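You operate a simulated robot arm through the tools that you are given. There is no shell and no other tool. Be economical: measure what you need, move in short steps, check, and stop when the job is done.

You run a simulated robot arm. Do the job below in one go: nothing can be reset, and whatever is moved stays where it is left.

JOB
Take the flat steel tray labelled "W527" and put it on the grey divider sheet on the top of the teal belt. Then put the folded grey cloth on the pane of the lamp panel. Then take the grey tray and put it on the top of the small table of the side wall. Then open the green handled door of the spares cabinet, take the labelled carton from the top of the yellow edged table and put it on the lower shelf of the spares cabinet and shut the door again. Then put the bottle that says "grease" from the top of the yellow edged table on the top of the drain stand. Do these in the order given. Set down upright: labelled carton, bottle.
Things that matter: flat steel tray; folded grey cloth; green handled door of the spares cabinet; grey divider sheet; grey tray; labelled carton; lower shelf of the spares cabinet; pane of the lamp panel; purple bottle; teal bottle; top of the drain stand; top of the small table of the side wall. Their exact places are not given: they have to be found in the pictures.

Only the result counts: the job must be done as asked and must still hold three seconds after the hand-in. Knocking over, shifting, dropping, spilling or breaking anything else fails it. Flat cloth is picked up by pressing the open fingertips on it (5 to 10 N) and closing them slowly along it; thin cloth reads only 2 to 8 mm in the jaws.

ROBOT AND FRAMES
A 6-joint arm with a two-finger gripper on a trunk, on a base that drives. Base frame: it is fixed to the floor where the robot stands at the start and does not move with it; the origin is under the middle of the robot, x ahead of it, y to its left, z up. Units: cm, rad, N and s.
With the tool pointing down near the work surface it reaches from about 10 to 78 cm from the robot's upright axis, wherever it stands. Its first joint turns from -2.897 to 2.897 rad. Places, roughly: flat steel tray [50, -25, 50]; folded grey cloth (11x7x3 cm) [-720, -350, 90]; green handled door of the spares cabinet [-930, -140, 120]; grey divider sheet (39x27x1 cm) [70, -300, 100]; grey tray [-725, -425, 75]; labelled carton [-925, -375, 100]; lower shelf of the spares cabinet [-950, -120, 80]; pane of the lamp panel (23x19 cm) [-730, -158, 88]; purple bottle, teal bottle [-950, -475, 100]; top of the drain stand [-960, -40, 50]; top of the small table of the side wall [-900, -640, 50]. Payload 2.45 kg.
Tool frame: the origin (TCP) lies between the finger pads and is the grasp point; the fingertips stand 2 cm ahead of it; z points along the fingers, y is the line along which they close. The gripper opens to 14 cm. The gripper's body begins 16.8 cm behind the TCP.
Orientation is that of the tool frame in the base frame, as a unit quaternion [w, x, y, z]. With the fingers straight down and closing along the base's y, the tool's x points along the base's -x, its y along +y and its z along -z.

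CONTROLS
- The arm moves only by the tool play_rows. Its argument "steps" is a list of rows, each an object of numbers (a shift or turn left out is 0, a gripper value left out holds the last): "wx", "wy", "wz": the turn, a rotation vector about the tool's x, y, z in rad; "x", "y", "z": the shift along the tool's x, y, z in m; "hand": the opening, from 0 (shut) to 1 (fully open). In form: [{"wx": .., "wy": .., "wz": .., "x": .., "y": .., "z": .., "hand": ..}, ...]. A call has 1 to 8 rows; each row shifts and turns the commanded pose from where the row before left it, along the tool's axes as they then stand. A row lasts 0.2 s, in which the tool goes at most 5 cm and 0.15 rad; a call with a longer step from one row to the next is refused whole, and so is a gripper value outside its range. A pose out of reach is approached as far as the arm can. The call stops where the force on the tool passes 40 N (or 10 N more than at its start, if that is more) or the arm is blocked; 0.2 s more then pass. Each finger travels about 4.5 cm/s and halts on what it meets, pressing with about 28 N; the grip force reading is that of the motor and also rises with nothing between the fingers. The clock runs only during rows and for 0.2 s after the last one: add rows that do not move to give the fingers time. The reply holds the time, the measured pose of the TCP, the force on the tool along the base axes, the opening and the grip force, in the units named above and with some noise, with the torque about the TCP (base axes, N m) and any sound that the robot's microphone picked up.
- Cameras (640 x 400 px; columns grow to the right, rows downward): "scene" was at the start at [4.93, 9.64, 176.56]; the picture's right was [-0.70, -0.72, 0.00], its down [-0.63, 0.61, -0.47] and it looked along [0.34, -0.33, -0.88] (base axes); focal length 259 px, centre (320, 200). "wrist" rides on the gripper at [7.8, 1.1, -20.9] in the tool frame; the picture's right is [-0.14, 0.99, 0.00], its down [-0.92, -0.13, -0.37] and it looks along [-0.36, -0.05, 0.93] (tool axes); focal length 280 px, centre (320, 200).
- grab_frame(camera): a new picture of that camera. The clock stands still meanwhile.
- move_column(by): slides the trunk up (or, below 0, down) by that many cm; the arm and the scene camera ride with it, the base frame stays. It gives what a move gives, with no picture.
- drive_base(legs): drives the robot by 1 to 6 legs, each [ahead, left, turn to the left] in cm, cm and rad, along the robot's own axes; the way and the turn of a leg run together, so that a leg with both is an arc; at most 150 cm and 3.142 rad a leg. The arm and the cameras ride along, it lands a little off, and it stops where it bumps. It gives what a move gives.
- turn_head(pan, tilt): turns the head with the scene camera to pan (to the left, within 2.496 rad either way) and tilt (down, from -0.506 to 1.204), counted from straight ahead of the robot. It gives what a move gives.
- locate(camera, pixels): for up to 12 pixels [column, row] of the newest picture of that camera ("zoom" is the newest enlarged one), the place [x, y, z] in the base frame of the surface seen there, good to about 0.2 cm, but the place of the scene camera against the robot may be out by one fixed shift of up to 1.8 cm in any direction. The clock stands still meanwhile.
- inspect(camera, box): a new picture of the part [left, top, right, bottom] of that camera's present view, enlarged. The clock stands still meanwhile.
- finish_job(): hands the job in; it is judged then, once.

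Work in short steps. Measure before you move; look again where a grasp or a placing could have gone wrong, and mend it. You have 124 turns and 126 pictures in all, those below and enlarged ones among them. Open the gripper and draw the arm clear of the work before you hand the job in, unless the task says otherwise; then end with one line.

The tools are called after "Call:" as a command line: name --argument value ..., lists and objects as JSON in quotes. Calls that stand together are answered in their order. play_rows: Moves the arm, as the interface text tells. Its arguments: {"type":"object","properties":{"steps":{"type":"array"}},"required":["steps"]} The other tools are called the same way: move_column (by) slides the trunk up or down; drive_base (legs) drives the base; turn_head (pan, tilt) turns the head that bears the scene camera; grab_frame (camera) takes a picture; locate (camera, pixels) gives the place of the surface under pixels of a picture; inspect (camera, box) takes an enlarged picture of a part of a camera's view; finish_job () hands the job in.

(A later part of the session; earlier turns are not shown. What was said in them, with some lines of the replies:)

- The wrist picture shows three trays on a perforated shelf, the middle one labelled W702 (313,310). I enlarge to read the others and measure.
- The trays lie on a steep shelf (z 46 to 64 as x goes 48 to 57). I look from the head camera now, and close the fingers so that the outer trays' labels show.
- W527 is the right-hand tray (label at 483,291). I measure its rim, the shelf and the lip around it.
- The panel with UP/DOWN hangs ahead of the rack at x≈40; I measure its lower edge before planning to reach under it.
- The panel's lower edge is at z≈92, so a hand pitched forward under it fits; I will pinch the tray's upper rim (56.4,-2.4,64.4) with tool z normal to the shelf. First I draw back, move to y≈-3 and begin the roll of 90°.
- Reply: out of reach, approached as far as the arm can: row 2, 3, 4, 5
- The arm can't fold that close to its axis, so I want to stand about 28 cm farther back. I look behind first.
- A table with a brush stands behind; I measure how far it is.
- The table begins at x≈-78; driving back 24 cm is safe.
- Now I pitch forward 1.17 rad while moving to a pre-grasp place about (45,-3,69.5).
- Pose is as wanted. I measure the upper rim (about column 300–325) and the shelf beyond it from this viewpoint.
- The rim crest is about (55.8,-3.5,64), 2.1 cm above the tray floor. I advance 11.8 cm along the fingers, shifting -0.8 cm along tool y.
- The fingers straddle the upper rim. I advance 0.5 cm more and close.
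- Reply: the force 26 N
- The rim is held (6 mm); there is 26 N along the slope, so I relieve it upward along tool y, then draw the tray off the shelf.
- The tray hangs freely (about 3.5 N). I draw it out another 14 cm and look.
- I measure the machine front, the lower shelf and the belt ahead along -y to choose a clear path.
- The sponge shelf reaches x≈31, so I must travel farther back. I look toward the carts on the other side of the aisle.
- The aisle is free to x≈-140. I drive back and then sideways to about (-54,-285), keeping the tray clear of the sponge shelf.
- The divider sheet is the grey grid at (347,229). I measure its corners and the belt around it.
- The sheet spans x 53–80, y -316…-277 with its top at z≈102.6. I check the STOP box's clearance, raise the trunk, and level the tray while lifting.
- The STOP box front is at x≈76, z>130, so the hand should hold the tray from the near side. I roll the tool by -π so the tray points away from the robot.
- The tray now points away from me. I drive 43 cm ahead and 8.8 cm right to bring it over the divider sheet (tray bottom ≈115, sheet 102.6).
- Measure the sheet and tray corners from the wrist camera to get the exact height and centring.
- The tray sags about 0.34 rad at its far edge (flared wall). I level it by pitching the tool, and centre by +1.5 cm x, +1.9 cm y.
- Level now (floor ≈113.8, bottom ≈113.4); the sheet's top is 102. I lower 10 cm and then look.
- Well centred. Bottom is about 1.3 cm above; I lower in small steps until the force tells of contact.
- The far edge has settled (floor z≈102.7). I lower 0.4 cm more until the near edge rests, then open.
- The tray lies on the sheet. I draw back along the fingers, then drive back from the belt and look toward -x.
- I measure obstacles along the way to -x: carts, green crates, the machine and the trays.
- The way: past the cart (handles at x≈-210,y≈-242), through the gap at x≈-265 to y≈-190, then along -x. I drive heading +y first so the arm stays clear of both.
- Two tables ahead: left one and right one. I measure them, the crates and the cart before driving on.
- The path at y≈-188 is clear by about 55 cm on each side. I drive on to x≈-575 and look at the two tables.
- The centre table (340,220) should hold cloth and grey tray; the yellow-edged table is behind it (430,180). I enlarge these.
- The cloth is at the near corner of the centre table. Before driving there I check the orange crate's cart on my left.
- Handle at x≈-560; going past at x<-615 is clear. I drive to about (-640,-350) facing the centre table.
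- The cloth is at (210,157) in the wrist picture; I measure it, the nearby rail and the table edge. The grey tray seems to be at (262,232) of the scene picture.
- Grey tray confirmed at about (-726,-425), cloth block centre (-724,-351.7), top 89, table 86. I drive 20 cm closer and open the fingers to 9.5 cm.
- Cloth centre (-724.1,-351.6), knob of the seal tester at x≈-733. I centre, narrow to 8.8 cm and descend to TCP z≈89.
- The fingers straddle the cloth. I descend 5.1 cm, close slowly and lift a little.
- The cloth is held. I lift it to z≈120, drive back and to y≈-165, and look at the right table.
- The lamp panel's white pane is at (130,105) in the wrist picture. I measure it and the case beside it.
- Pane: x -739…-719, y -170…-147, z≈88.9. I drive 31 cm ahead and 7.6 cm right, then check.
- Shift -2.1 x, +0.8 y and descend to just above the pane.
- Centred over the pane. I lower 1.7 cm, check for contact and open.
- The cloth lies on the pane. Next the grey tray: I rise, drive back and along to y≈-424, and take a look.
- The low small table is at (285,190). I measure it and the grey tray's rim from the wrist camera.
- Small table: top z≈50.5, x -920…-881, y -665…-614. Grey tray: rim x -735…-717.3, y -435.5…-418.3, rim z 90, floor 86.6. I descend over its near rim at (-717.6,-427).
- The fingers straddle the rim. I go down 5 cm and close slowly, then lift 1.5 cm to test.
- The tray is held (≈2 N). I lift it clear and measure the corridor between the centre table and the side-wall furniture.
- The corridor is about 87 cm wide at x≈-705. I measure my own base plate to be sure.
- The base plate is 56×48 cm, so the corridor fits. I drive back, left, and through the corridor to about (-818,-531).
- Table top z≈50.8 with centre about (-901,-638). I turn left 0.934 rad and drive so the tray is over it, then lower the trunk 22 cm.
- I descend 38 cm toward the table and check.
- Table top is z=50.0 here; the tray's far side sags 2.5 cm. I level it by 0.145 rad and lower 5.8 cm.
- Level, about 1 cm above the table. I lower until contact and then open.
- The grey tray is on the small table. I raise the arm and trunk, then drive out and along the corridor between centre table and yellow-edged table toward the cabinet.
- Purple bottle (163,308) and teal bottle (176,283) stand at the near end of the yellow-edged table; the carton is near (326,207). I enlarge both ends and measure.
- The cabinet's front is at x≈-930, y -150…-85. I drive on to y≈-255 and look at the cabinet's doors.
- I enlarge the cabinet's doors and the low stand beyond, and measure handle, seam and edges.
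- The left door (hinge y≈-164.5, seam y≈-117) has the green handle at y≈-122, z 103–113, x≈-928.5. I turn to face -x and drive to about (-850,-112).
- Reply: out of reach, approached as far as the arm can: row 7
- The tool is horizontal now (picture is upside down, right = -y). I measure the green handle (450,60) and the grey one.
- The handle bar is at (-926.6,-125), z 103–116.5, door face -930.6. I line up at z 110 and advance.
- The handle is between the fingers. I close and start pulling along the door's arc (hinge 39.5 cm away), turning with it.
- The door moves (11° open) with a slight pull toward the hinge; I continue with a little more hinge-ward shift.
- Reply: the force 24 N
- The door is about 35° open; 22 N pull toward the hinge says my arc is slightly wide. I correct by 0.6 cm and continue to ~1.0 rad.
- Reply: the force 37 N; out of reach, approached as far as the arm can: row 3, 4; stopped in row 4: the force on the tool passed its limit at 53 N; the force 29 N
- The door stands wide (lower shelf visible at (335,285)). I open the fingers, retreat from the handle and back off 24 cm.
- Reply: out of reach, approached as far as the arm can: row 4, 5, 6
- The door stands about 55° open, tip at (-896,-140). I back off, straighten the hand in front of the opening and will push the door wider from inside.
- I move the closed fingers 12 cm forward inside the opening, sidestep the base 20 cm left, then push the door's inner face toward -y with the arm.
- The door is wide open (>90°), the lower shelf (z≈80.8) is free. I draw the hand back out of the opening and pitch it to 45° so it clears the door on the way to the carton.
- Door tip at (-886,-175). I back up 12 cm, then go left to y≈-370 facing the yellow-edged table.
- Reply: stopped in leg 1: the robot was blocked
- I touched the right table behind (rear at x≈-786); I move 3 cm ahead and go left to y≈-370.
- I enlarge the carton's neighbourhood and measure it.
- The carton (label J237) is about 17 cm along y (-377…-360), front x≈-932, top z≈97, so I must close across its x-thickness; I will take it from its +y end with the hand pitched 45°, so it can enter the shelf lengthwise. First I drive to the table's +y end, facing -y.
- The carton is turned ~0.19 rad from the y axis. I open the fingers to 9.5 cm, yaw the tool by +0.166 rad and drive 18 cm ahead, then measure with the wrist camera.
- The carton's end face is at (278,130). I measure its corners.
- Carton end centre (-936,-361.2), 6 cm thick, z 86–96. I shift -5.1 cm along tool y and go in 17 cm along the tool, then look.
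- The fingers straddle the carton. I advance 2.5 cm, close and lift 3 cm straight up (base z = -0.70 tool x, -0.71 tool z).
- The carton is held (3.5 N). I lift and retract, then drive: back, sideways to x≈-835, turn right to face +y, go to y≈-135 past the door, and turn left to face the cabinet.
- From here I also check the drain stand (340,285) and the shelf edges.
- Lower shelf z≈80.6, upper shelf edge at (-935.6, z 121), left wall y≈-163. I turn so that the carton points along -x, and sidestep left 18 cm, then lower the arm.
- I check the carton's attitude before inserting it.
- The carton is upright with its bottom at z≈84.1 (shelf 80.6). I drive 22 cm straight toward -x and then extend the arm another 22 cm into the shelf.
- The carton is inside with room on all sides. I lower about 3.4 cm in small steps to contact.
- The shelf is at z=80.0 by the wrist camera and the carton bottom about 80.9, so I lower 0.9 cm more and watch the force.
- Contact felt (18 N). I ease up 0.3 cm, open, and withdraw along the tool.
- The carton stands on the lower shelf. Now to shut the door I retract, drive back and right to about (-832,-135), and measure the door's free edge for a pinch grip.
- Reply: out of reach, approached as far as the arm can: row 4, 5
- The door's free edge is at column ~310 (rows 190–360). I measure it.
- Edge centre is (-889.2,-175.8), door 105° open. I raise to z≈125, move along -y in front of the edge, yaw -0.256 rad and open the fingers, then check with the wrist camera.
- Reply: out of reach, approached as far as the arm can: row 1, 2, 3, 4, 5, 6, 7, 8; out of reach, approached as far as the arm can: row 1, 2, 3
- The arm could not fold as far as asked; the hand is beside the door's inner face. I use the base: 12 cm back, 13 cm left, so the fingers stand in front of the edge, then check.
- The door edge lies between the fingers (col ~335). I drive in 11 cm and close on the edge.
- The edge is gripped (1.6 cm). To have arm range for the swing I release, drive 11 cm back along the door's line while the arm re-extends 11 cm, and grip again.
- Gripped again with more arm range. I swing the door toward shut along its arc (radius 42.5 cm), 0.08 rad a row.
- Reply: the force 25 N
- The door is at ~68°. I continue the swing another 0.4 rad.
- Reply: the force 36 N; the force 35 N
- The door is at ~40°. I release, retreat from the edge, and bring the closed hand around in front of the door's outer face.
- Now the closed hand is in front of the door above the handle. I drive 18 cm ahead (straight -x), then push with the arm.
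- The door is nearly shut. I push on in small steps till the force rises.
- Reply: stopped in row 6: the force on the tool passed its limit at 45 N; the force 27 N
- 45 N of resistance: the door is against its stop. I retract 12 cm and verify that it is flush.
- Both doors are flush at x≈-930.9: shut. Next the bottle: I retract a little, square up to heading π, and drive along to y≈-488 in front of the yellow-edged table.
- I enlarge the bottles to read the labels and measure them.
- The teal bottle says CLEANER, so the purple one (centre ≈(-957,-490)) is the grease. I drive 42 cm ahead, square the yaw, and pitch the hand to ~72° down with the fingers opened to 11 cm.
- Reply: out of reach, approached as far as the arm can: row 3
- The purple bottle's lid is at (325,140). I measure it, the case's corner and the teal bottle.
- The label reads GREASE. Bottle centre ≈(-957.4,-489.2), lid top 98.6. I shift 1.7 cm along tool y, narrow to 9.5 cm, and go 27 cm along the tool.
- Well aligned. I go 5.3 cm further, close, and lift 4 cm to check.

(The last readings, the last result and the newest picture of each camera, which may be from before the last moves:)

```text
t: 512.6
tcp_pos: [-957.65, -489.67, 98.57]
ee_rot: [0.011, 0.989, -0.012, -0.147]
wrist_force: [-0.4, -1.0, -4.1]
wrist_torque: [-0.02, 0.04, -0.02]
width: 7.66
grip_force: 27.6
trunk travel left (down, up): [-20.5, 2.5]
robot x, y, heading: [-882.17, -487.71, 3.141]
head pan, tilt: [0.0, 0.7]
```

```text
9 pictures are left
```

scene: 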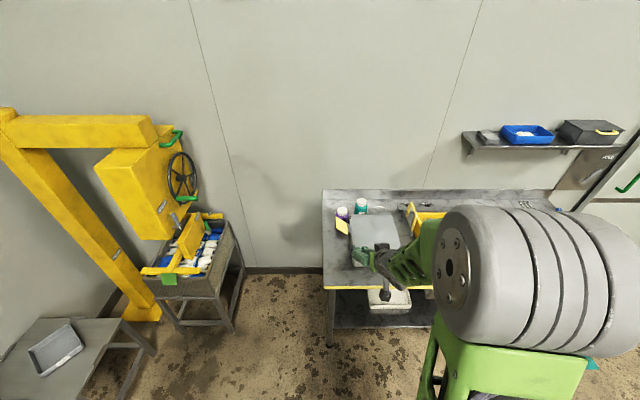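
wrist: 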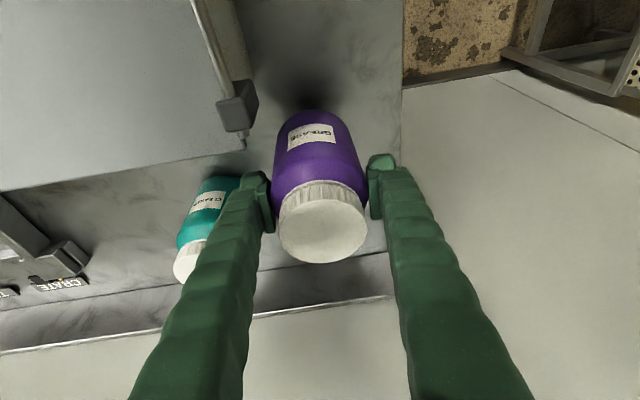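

The grease bottle is held (4 N). I lift it to z≈124, back out and drive along +y to the drain stand, about (-840,-50).

Call:
play_rows --steps '[{"z": -0.041, "x": -0.0126}, {"z": -0.041, "x": -0.0126}, {"z": -0.041, "x": -0.0126}, {"z": -0.041, "x": -0.0126}, {"z": -0.041, "x": -0.0126}, {"z": -0.041, "x": -0.0126}, {}]'

Call:
drive_base --legs '[[-42, 0, 0], [0, -110, 0], [0, -110, 0], [0, -110, 0], [0, -110, 0]]'

Call:
turn_head --pan 0.0 --tilt 0.8

Call:
grab_frame --camera "scene"

```text
t: 514.2
tcp_pos: [-957.63, -489.05, 124.37]
ee_rot: [0.011, 0.989, -0.013, -0.148]
wrist_force: [-0.2, -0.2, -4.3]
wrist_torque: [0.01, 0.03, 0.02]
width: 7.65
grip_force: 27.8
trunk travel left (down, up): [-20.5, 2.5]
robot x, y, heading: [-881.67, -487.64, 3.138]
head pan, tilt: [0.0, 0.7]
```

```text
t: 555.0
tcp_pos: [-904.71, -46.83, 124.34]
ee_rot: [0.009, 0.989, -0.028, -0.148]
wrist_force: [0.4, 0.4, -5.1]
wrist_torque: [0.0, 0.02, 0.0]
width: 7.51
grip_force: 28.4
trunk travel left (down, up): [-20.5, 2.5]
robot x, y, heading: [-828.68, -47.92, 3.111]
head pan, tilt: [0.0, 0.7]
```

```text
t: 555.7
tcp_pos: [-904.65, -47.0, 124.14]
ee_rot: [0.008, 0.989, -0.029, -0.148]
wrist_force: [-0.6, 0.3, -4.4]
wrist_torque: [0.01, 0.01, 0.03]
width: 7.55
grip_force: 28.2
trunk travel left (down, up): [-20.5, 2.5]
robot x, y, heading: [-828.73, -48.23, 3.106]
head pan, tilt: [0.0, 0.799]
```

```text
8 pictures are left
```

scene: 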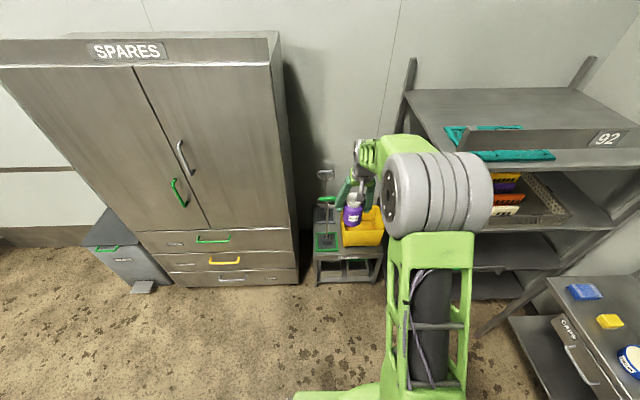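

I enlarge the stand to find free room on its top.

Call:
inspect --camera "scene" --box '[300, 160, 400, 290]'

Call:
locate --camera "zoom" --pixels '[[240, 140], [240, 240], [270, 270], [330, 240], [250, 205], [300, 190], [300, 140], [270, 160], [380, 255], [235, 275], [320, 270]]'

```text
3.08 times, centred on (350, 225) of scene
```

zoom: 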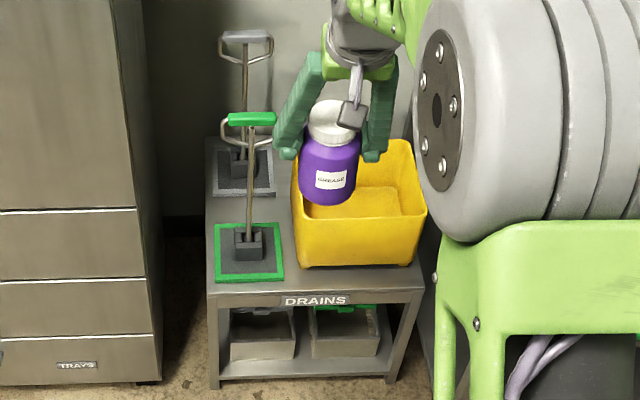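

```text
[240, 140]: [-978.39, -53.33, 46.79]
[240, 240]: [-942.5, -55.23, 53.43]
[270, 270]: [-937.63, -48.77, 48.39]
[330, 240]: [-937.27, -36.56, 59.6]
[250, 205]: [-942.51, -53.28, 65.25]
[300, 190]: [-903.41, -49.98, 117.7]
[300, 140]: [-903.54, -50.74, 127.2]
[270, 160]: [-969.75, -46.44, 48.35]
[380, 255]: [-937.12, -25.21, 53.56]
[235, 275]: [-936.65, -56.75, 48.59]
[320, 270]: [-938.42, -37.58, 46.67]
```

On the stand (top z≈46.8) there is a free area about (-956,-51) between the two T-handled tools. To fit the hand there I roll it 90° about the vertical (keeping the bottle upright), retract 8 cm, then drive ahead over the stand and lower the trunk.

Call:
play_rows --steps '[{"wx": -0.0418, "wz": -0.1365}, {"wx": -0.0418, "wz": -0.1365}, {"wx": -0.0418, "wz": -0.1365}, {"wx": -0.0418, "wz": -0.1365}, {"wx": -0.0418, "wz": -0.1365}, {"wx": -0.0418, "wz": -0.1365}, {"wx": -0.0418, "wz": -0.1365}, {"wx": -0.0418, "wz": -0.1365}]'

Call:
play_rows --steps '[{"wx": -0.0418, "wz": -0.1365}, {"wx": -0.0418, "wz": -0.1365}, {"wx": -0.0418, "wz": -0.1365}, {"y": 0.04}, {"y": 0.04}, {}]'

Call:
locate --camera "scene" --pixels '[[298, 225], [290, 120], [343, 210], [343, 228], [380, 215], [326, 172], [330, 196], [405, 100], [372, 240], [320, 215]]'

```text
t: 557.5
tcp_pos: [-904.67, -46.79, 124.14]
ee_rot: [0.088, 0.844, 0.512, -0.133]
wrist_force: [0.6, 0.1, -4.4]
wrist_torque: [-0.04, -0.03, 0.02]
width: 7.52
grip_force: 28.1
trunk travel left (down, up): [-20.5, 2.5]
robot x, y, heading: [-828.86, -48.33, 3.106]
head pan, tilt: [0.0, 0.799]
```

```text
t: 558.9
tcp_pos: [-896.56, -47.28, 124.28]
ee_rot: [0.111, 0.717, 0.679, -0.117]
wrist_force: [0.5, -0.6, -4.3]
wrist_torque: [-0.02, -0.05, 0.01]
width: 7.53
grip_force: 28.3
trunk travel left (down, up): [-20.5, 2.5]
robot x, y, heading: [-828.62, -48.0, 3.109]
head pan, tilt: [0.0, 0.799]
```

```text
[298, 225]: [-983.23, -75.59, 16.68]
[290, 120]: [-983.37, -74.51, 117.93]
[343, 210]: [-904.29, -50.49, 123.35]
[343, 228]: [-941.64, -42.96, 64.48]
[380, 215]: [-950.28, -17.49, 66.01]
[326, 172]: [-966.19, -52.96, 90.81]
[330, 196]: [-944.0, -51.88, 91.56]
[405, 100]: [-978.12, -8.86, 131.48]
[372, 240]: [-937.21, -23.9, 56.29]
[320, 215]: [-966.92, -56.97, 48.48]
```

T-handle tops are at about (-944,-52,91.6) and (-966,-53,90.8), box rim 65 at y≥-43. Target (-955.3,-51.5). I drive over it and lower the trunk 20 cm (bottle bottom then ≈96.5).

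Call:
drive_base --legs '[[0, 6.1, 0], [58.5, 0, 0]]'

Call:
move_column --by -20

Call:
grab_frame --camera "wrist"

```text
t: 563.1
tcp_pos: [-956.21, -51.67, 124.22]
ee_rot: [0.11, 0.715, 0.68, -0.117]
wrist_force: [0.1, 0.2, -4.7]
wrist_torque: [-0.01, -0.03, 0.03]
width: 7.52
grip_force: 28.1
trunk travel left (down, up): [-20.5, 2.5]
robot x, y, heading: [-888.31, -52.07, 3.112]
head pan, tilt: [0.0, 0.799]
```

```text
t: 565.2
tcp_pos: [-956.23, -51.69, 104.23]
ee_rot: [0.111, 0.715, 0.681, -0.116]
wrist_force: [-1.0, -1.0, -4.2]
wrist_torque: [-0.01, -0.03, -0.01]
width: 7.53
grip_force: 27.6
trunk travel left (down, up): [-0.5, 22.5]
robot x, y, heading: [-888.31, -51.96, 3.109]
head pan, tilt: [0.0, 0.799]
```

```text
6 pictures are left
```

wrist: 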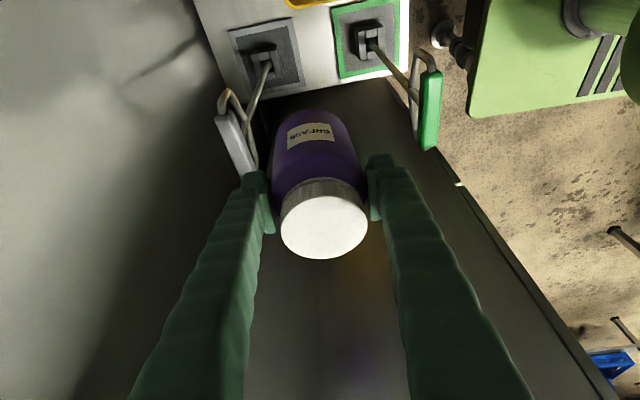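

The bottle is between the two T-handles. I measure the stand top, mats, handles and the cabinet side in this view.

Call:
locate --camera "wrist" --pixels '[[300, 60], [325, 85], [305, 85], [342, 75], [240, 150], [430, 140], [425, 75], [222, 110], [320, 100], [320, 30], [450, 150], [232, 40]]'

```text
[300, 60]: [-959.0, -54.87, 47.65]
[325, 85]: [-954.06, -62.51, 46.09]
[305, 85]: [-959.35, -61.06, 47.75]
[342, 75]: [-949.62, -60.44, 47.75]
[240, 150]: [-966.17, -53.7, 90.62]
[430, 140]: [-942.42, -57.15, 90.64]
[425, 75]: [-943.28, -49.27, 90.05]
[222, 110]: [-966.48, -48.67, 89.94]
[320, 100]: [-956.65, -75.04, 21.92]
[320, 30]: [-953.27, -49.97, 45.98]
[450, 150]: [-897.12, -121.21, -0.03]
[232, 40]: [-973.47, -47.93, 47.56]
```

Stand top z=46.0; free slot x -959…-949.6 between the mats. I shift to x≈-954.3, y≈-53.5 and descend 31 cm, then look.

Call:
play_rows --steps '[{"x": -0.0162, "y": 0.0199, "z": 0.0054}, {"z": 0.0428, "x": 0.0143}, {"z": 0.0428, "x": 0.0143}, {"z": 0.0428, "x": 0.0143}, {"z": 0.0428, "x": 0.0143}, {"z": 0.0428, "x": 0.0143}, {"z": 0.0428, "x": 0.0143}, {"z": 0.0428, "x": 0.0143}]'

Call:
grab_frame --camera "wrist"

Call:
locate --camera "wrist" --pixels '[[280, 60], [360, 60], [320, 70], [285, 90], [365, 90], [270, 40], [375, 40], [320, 30], [250, 60], [390, 50]]'

```text
t: 567.0
tcp_pos: [-954.31, -53.68, 72.56]
ee_rot: [0.109, 0.715, 0.68, -0.116]
wrist_force: [0.7, 0.2, -3.4]
wrist_torque: [-0.01, 0.0, 0.01]
width: 7.48
grip_force: 28.1
trunk travel left (down, up): [-0.5, 22.5]
robot x, y, heading: [-888.33, -51.96, 3.114]
head pan, tilt: [0.0, 0.799]
```

```text
5 pictures are left
```

wrist: 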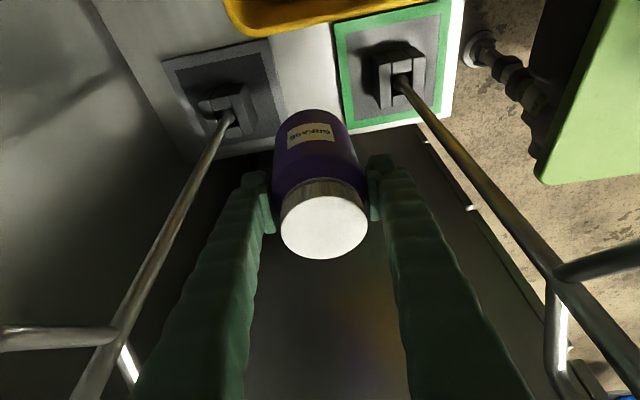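

```text
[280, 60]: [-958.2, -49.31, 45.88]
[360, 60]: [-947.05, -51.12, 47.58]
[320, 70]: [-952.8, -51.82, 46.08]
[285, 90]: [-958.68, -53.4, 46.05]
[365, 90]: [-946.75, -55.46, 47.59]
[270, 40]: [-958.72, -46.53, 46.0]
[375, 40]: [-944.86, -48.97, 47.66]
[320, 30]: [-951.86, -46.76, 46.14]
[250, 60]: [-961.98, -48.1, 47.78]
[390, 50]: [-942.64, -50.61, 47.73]
```

The slot is confirmed. I descend 17 cm more, ending about 1.8 cm above the stand.

Call:
play_rows --steps '[{"z": 0.0404, "x": 0.0135}, {"z": 0.0404, "x": 0.0135}, {"z": 0.0404, "x": 0.0135}, {"z": 0.0404, "x": 0.0135}, {}]'

Call:
grab_frame --camera "wrist"

Call:
locate --camera "wrist" --pixels '[[270, 110], [365, 110], [285, 100], [345, 90], [318, 112], [300, 130], [255, 110], [385, 100], [318, 90]]'

```text
t: 568.2
tcp_pos: [-954.2, -53.46, 55.44]
ee_rot: [0.111, 0.715, 0.681, -0.117]
wrist_force: [0.4, -0.2, -5.2]
wrist_torque: [-0.04, 0.01, 0.01]
width: 7.52
grip_force: 28.2
trunk travel left (down, up): [-0.5, 22.5]
robot x, y, heading: [-888.48, -52.05, 3.114]
head pan, tilt: [0.0, 0.799]
```

```text
4 pictures are left
```

wrist: 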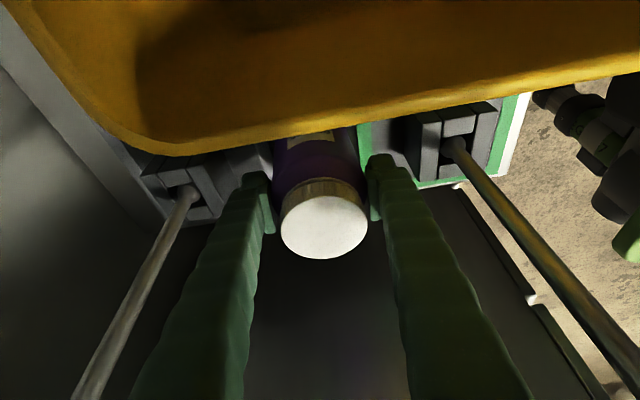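

```text
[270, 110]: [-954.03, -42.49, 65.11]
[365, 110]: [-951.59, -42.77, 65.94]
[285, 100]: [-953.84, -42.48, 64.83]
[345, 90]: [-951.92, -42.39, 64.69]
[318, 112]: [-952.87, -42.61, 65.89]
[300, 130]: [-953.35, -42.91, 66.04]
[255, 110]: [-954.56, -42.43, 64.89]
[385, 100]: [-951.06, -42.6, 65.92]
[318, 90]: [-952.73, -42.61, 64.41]
```

No contact yet; I lower the last ~1.7 cm in small steps watching the force.

Call:
play_rows --steps '[{"z": 0.0105, "x": 0.0035}, {"z": 0.003, "x": 0.001}, {"z": 0.002, "x": 0.0007}, {}]'

```text
t: 569.2
tcp_pos: [-954.29, -53.62, 54.17]
ee_rot: [0.109, 0.715, 0.68, -0.118]
wrist_force: [0.4, -3.4, 23.2]
wrist_torque: [0.3, -0.79, -0.09]
width: 7.54
grip_force: 28.4
trunk travel left (down, up): [-0.5, 22.5]
robot x, y, heading: [-888.45, -52.27, 3.111]
head pan, tilt: [0.0, 0.799]
```

Contact with the stand near the expected height (23 N). I ease up 0.2 cm and open gently to 8.6 cm.

Call:
play_rows --steps '[{"z": -0.0025, "x": -0.0008}, {"hand": 0.56}, {"hand": 0.58}, {"hand": 0.615}, {}, {}]'

Call:
grab_frame --camera "wrist"

```text
t: 570.6
tcp_pos: [-954.13, -53.56, 54.26]
ee_rot: [0.111, 0.714, 0.681, -0.117]
wrist_force: [-0.2, 0.1, 0.1]
wrist_torque: [0.02, -0.01, 0.0]
width: 8.59
grip_force: 0.0
trunk travel left (down, up): [-0.5, 22.5]
robot x, y, heading: [-888.76, -51.92, 3.112]
head pan, tilt: [0.0, 0.799]
```

```text
3 pictures are left
```

wrist: 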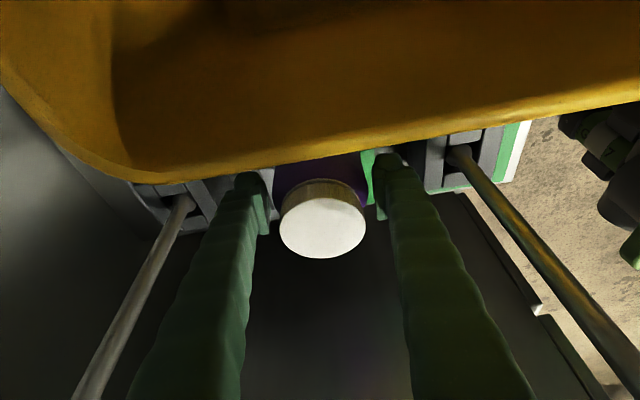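

Released with no force. I raise the hand straight up between the handles.

Call:
play_rows --steps '[{"z": -0.015, "x": -0.005}, {"z": -0.03, "x": -0.01}, {"z": -0.043, "x": -0.0143}, {"z": -0.043, "x": -0.0143}, {"z": -0.043, "x": -0.0143}, {"z": -0.043, "x": -0.0143}, {"z": -0.043, "x": -0.0143}, {"z": -0.043, "x": -0.0143}]'

Call:
play_rows --steps '[{"z": -0.043, "x": -0.0143}, {"z": -0.043, "x": -0.0143}, {"z": -0.043, "x": -0.0143}, {"z": -0.043, "x": -0.0143}, {}]'

Call:
move_column --by 20

Call:
drive_base --legs '[[-50, 0, 0]]'

Call:
inspect --camera "scene" --box '[260, 120, 420, 290]'

```text
t: 572.4
tcp_pos: [-954.06, -53.58, 86.25]
ee_rot: [0.111, 0.715, 0.681, -0.116]
wrist_force: [-0.3, -0.2, 0.2]
wrist_torque: [0.03, 0.0, -0.02]
width: 8.62
grip_force: 0.1
trunk travel left (down, up): [-0.5, 22.5]
robot x, y, heading: [-888.54, -52.13, 3.111]
head pan, tilt: [0.0, 0.799]
```

```text
t: 573.6
tcp_pos: [-954.16, -53.53, 104.3]
ee_rot: [0.111, 0.715, 0.681, -0.116]
wrist_force: [0.7, -0.3, -0.2]
wrist_torque: [-0.01, 0.03, -0.01]
width: 8.6
grip_force: 0.0
trunk travel left (down, up): [-0.5, 22.5]
robot x, y, heading: [-888.3, -52.36, 3.114]
head pan, tilt: [0.0, 0.799]
```

```text
t: 575.8
tcp_pos: [-954.12, -53.5, 124.29]
ee_rot: [0.111, 0.715, 0.68, -0.116]
wrist_force: [0.2, 0.2, 0.1]
wrist_torque: [0.02, 0.01, 0.02]
width: 8.6
grip_force: 0.0
trunk travel left (down, up): [-20.5, 2.5]
robot x, y, heading: [-887.75, -52.13, 3.114]
head pan, tilt: [0.0, 0.799]
```

```text
t: 578.8
tcp_pos: [-904.47, -55.02, 124.43]
ee_rot: [0.111, 0.714, 0.682, -0.116]
wrist_force: [0.1, -0.6, 0.1]
wrist_torque: [-0.01, 0.07, -0.02]
width: 8.61
grip_force: 0.1
trunk travel left (down, up): [-20.5, 2.5]
robot x, y, heading: [-838.58, -53.57, 3.114]
head pan, tilt: [0.0, 0.799]
```

```text
2.35 times, centred on (340, 205) of scene
```

zoom: 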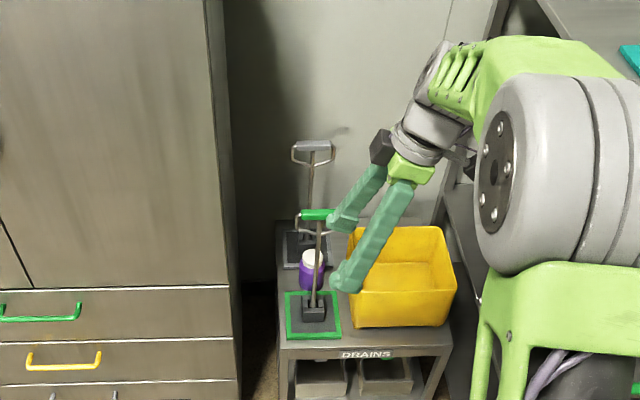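

The bottle stands upright between the tools, the doors are shut. One check: I touched the right table with the base earlier, so I look at the cloth on the pane.

Call:
turn_head --pan 2.42 --tilt 0.55

Call:
grab_frame --camera "scene"

```text
t: 581.0
tcp_pos: [-904.58, -55.12, 124.43]
ee_rot: [0.112, 0.714, 0.682, -0.116]
wrist_force: [0.6, 0.3, 0.0]
wrist_torque: [-0.02, 0.03, 0.0]
width: 8.59
grip_force: 0.0
trunk travel left (down, up): [-20.5, 2.5]
robot x, y, heading: [-838.55, -53.71, 3.112]
head pan, tilt: [2.421, 0.55]
```

```text
1 pictures are left
```

scene: 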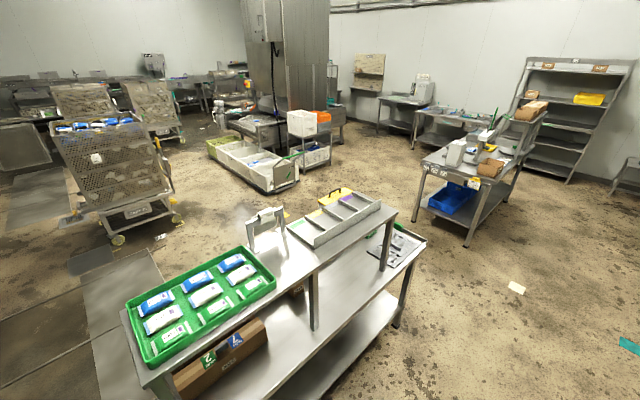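

Everything on that table still stands in order, the gripper is open and the arm is clear of the work, so I hand in.

Call:
finish_job

```text
The job is handed in.
```

I did all five steps in the order given and handed the job in. While backing away from the cabinet the base bumped the lamp panel's table. Nothing on it looked disturbed afterwards, but the pane with the cloth was hidden from view.
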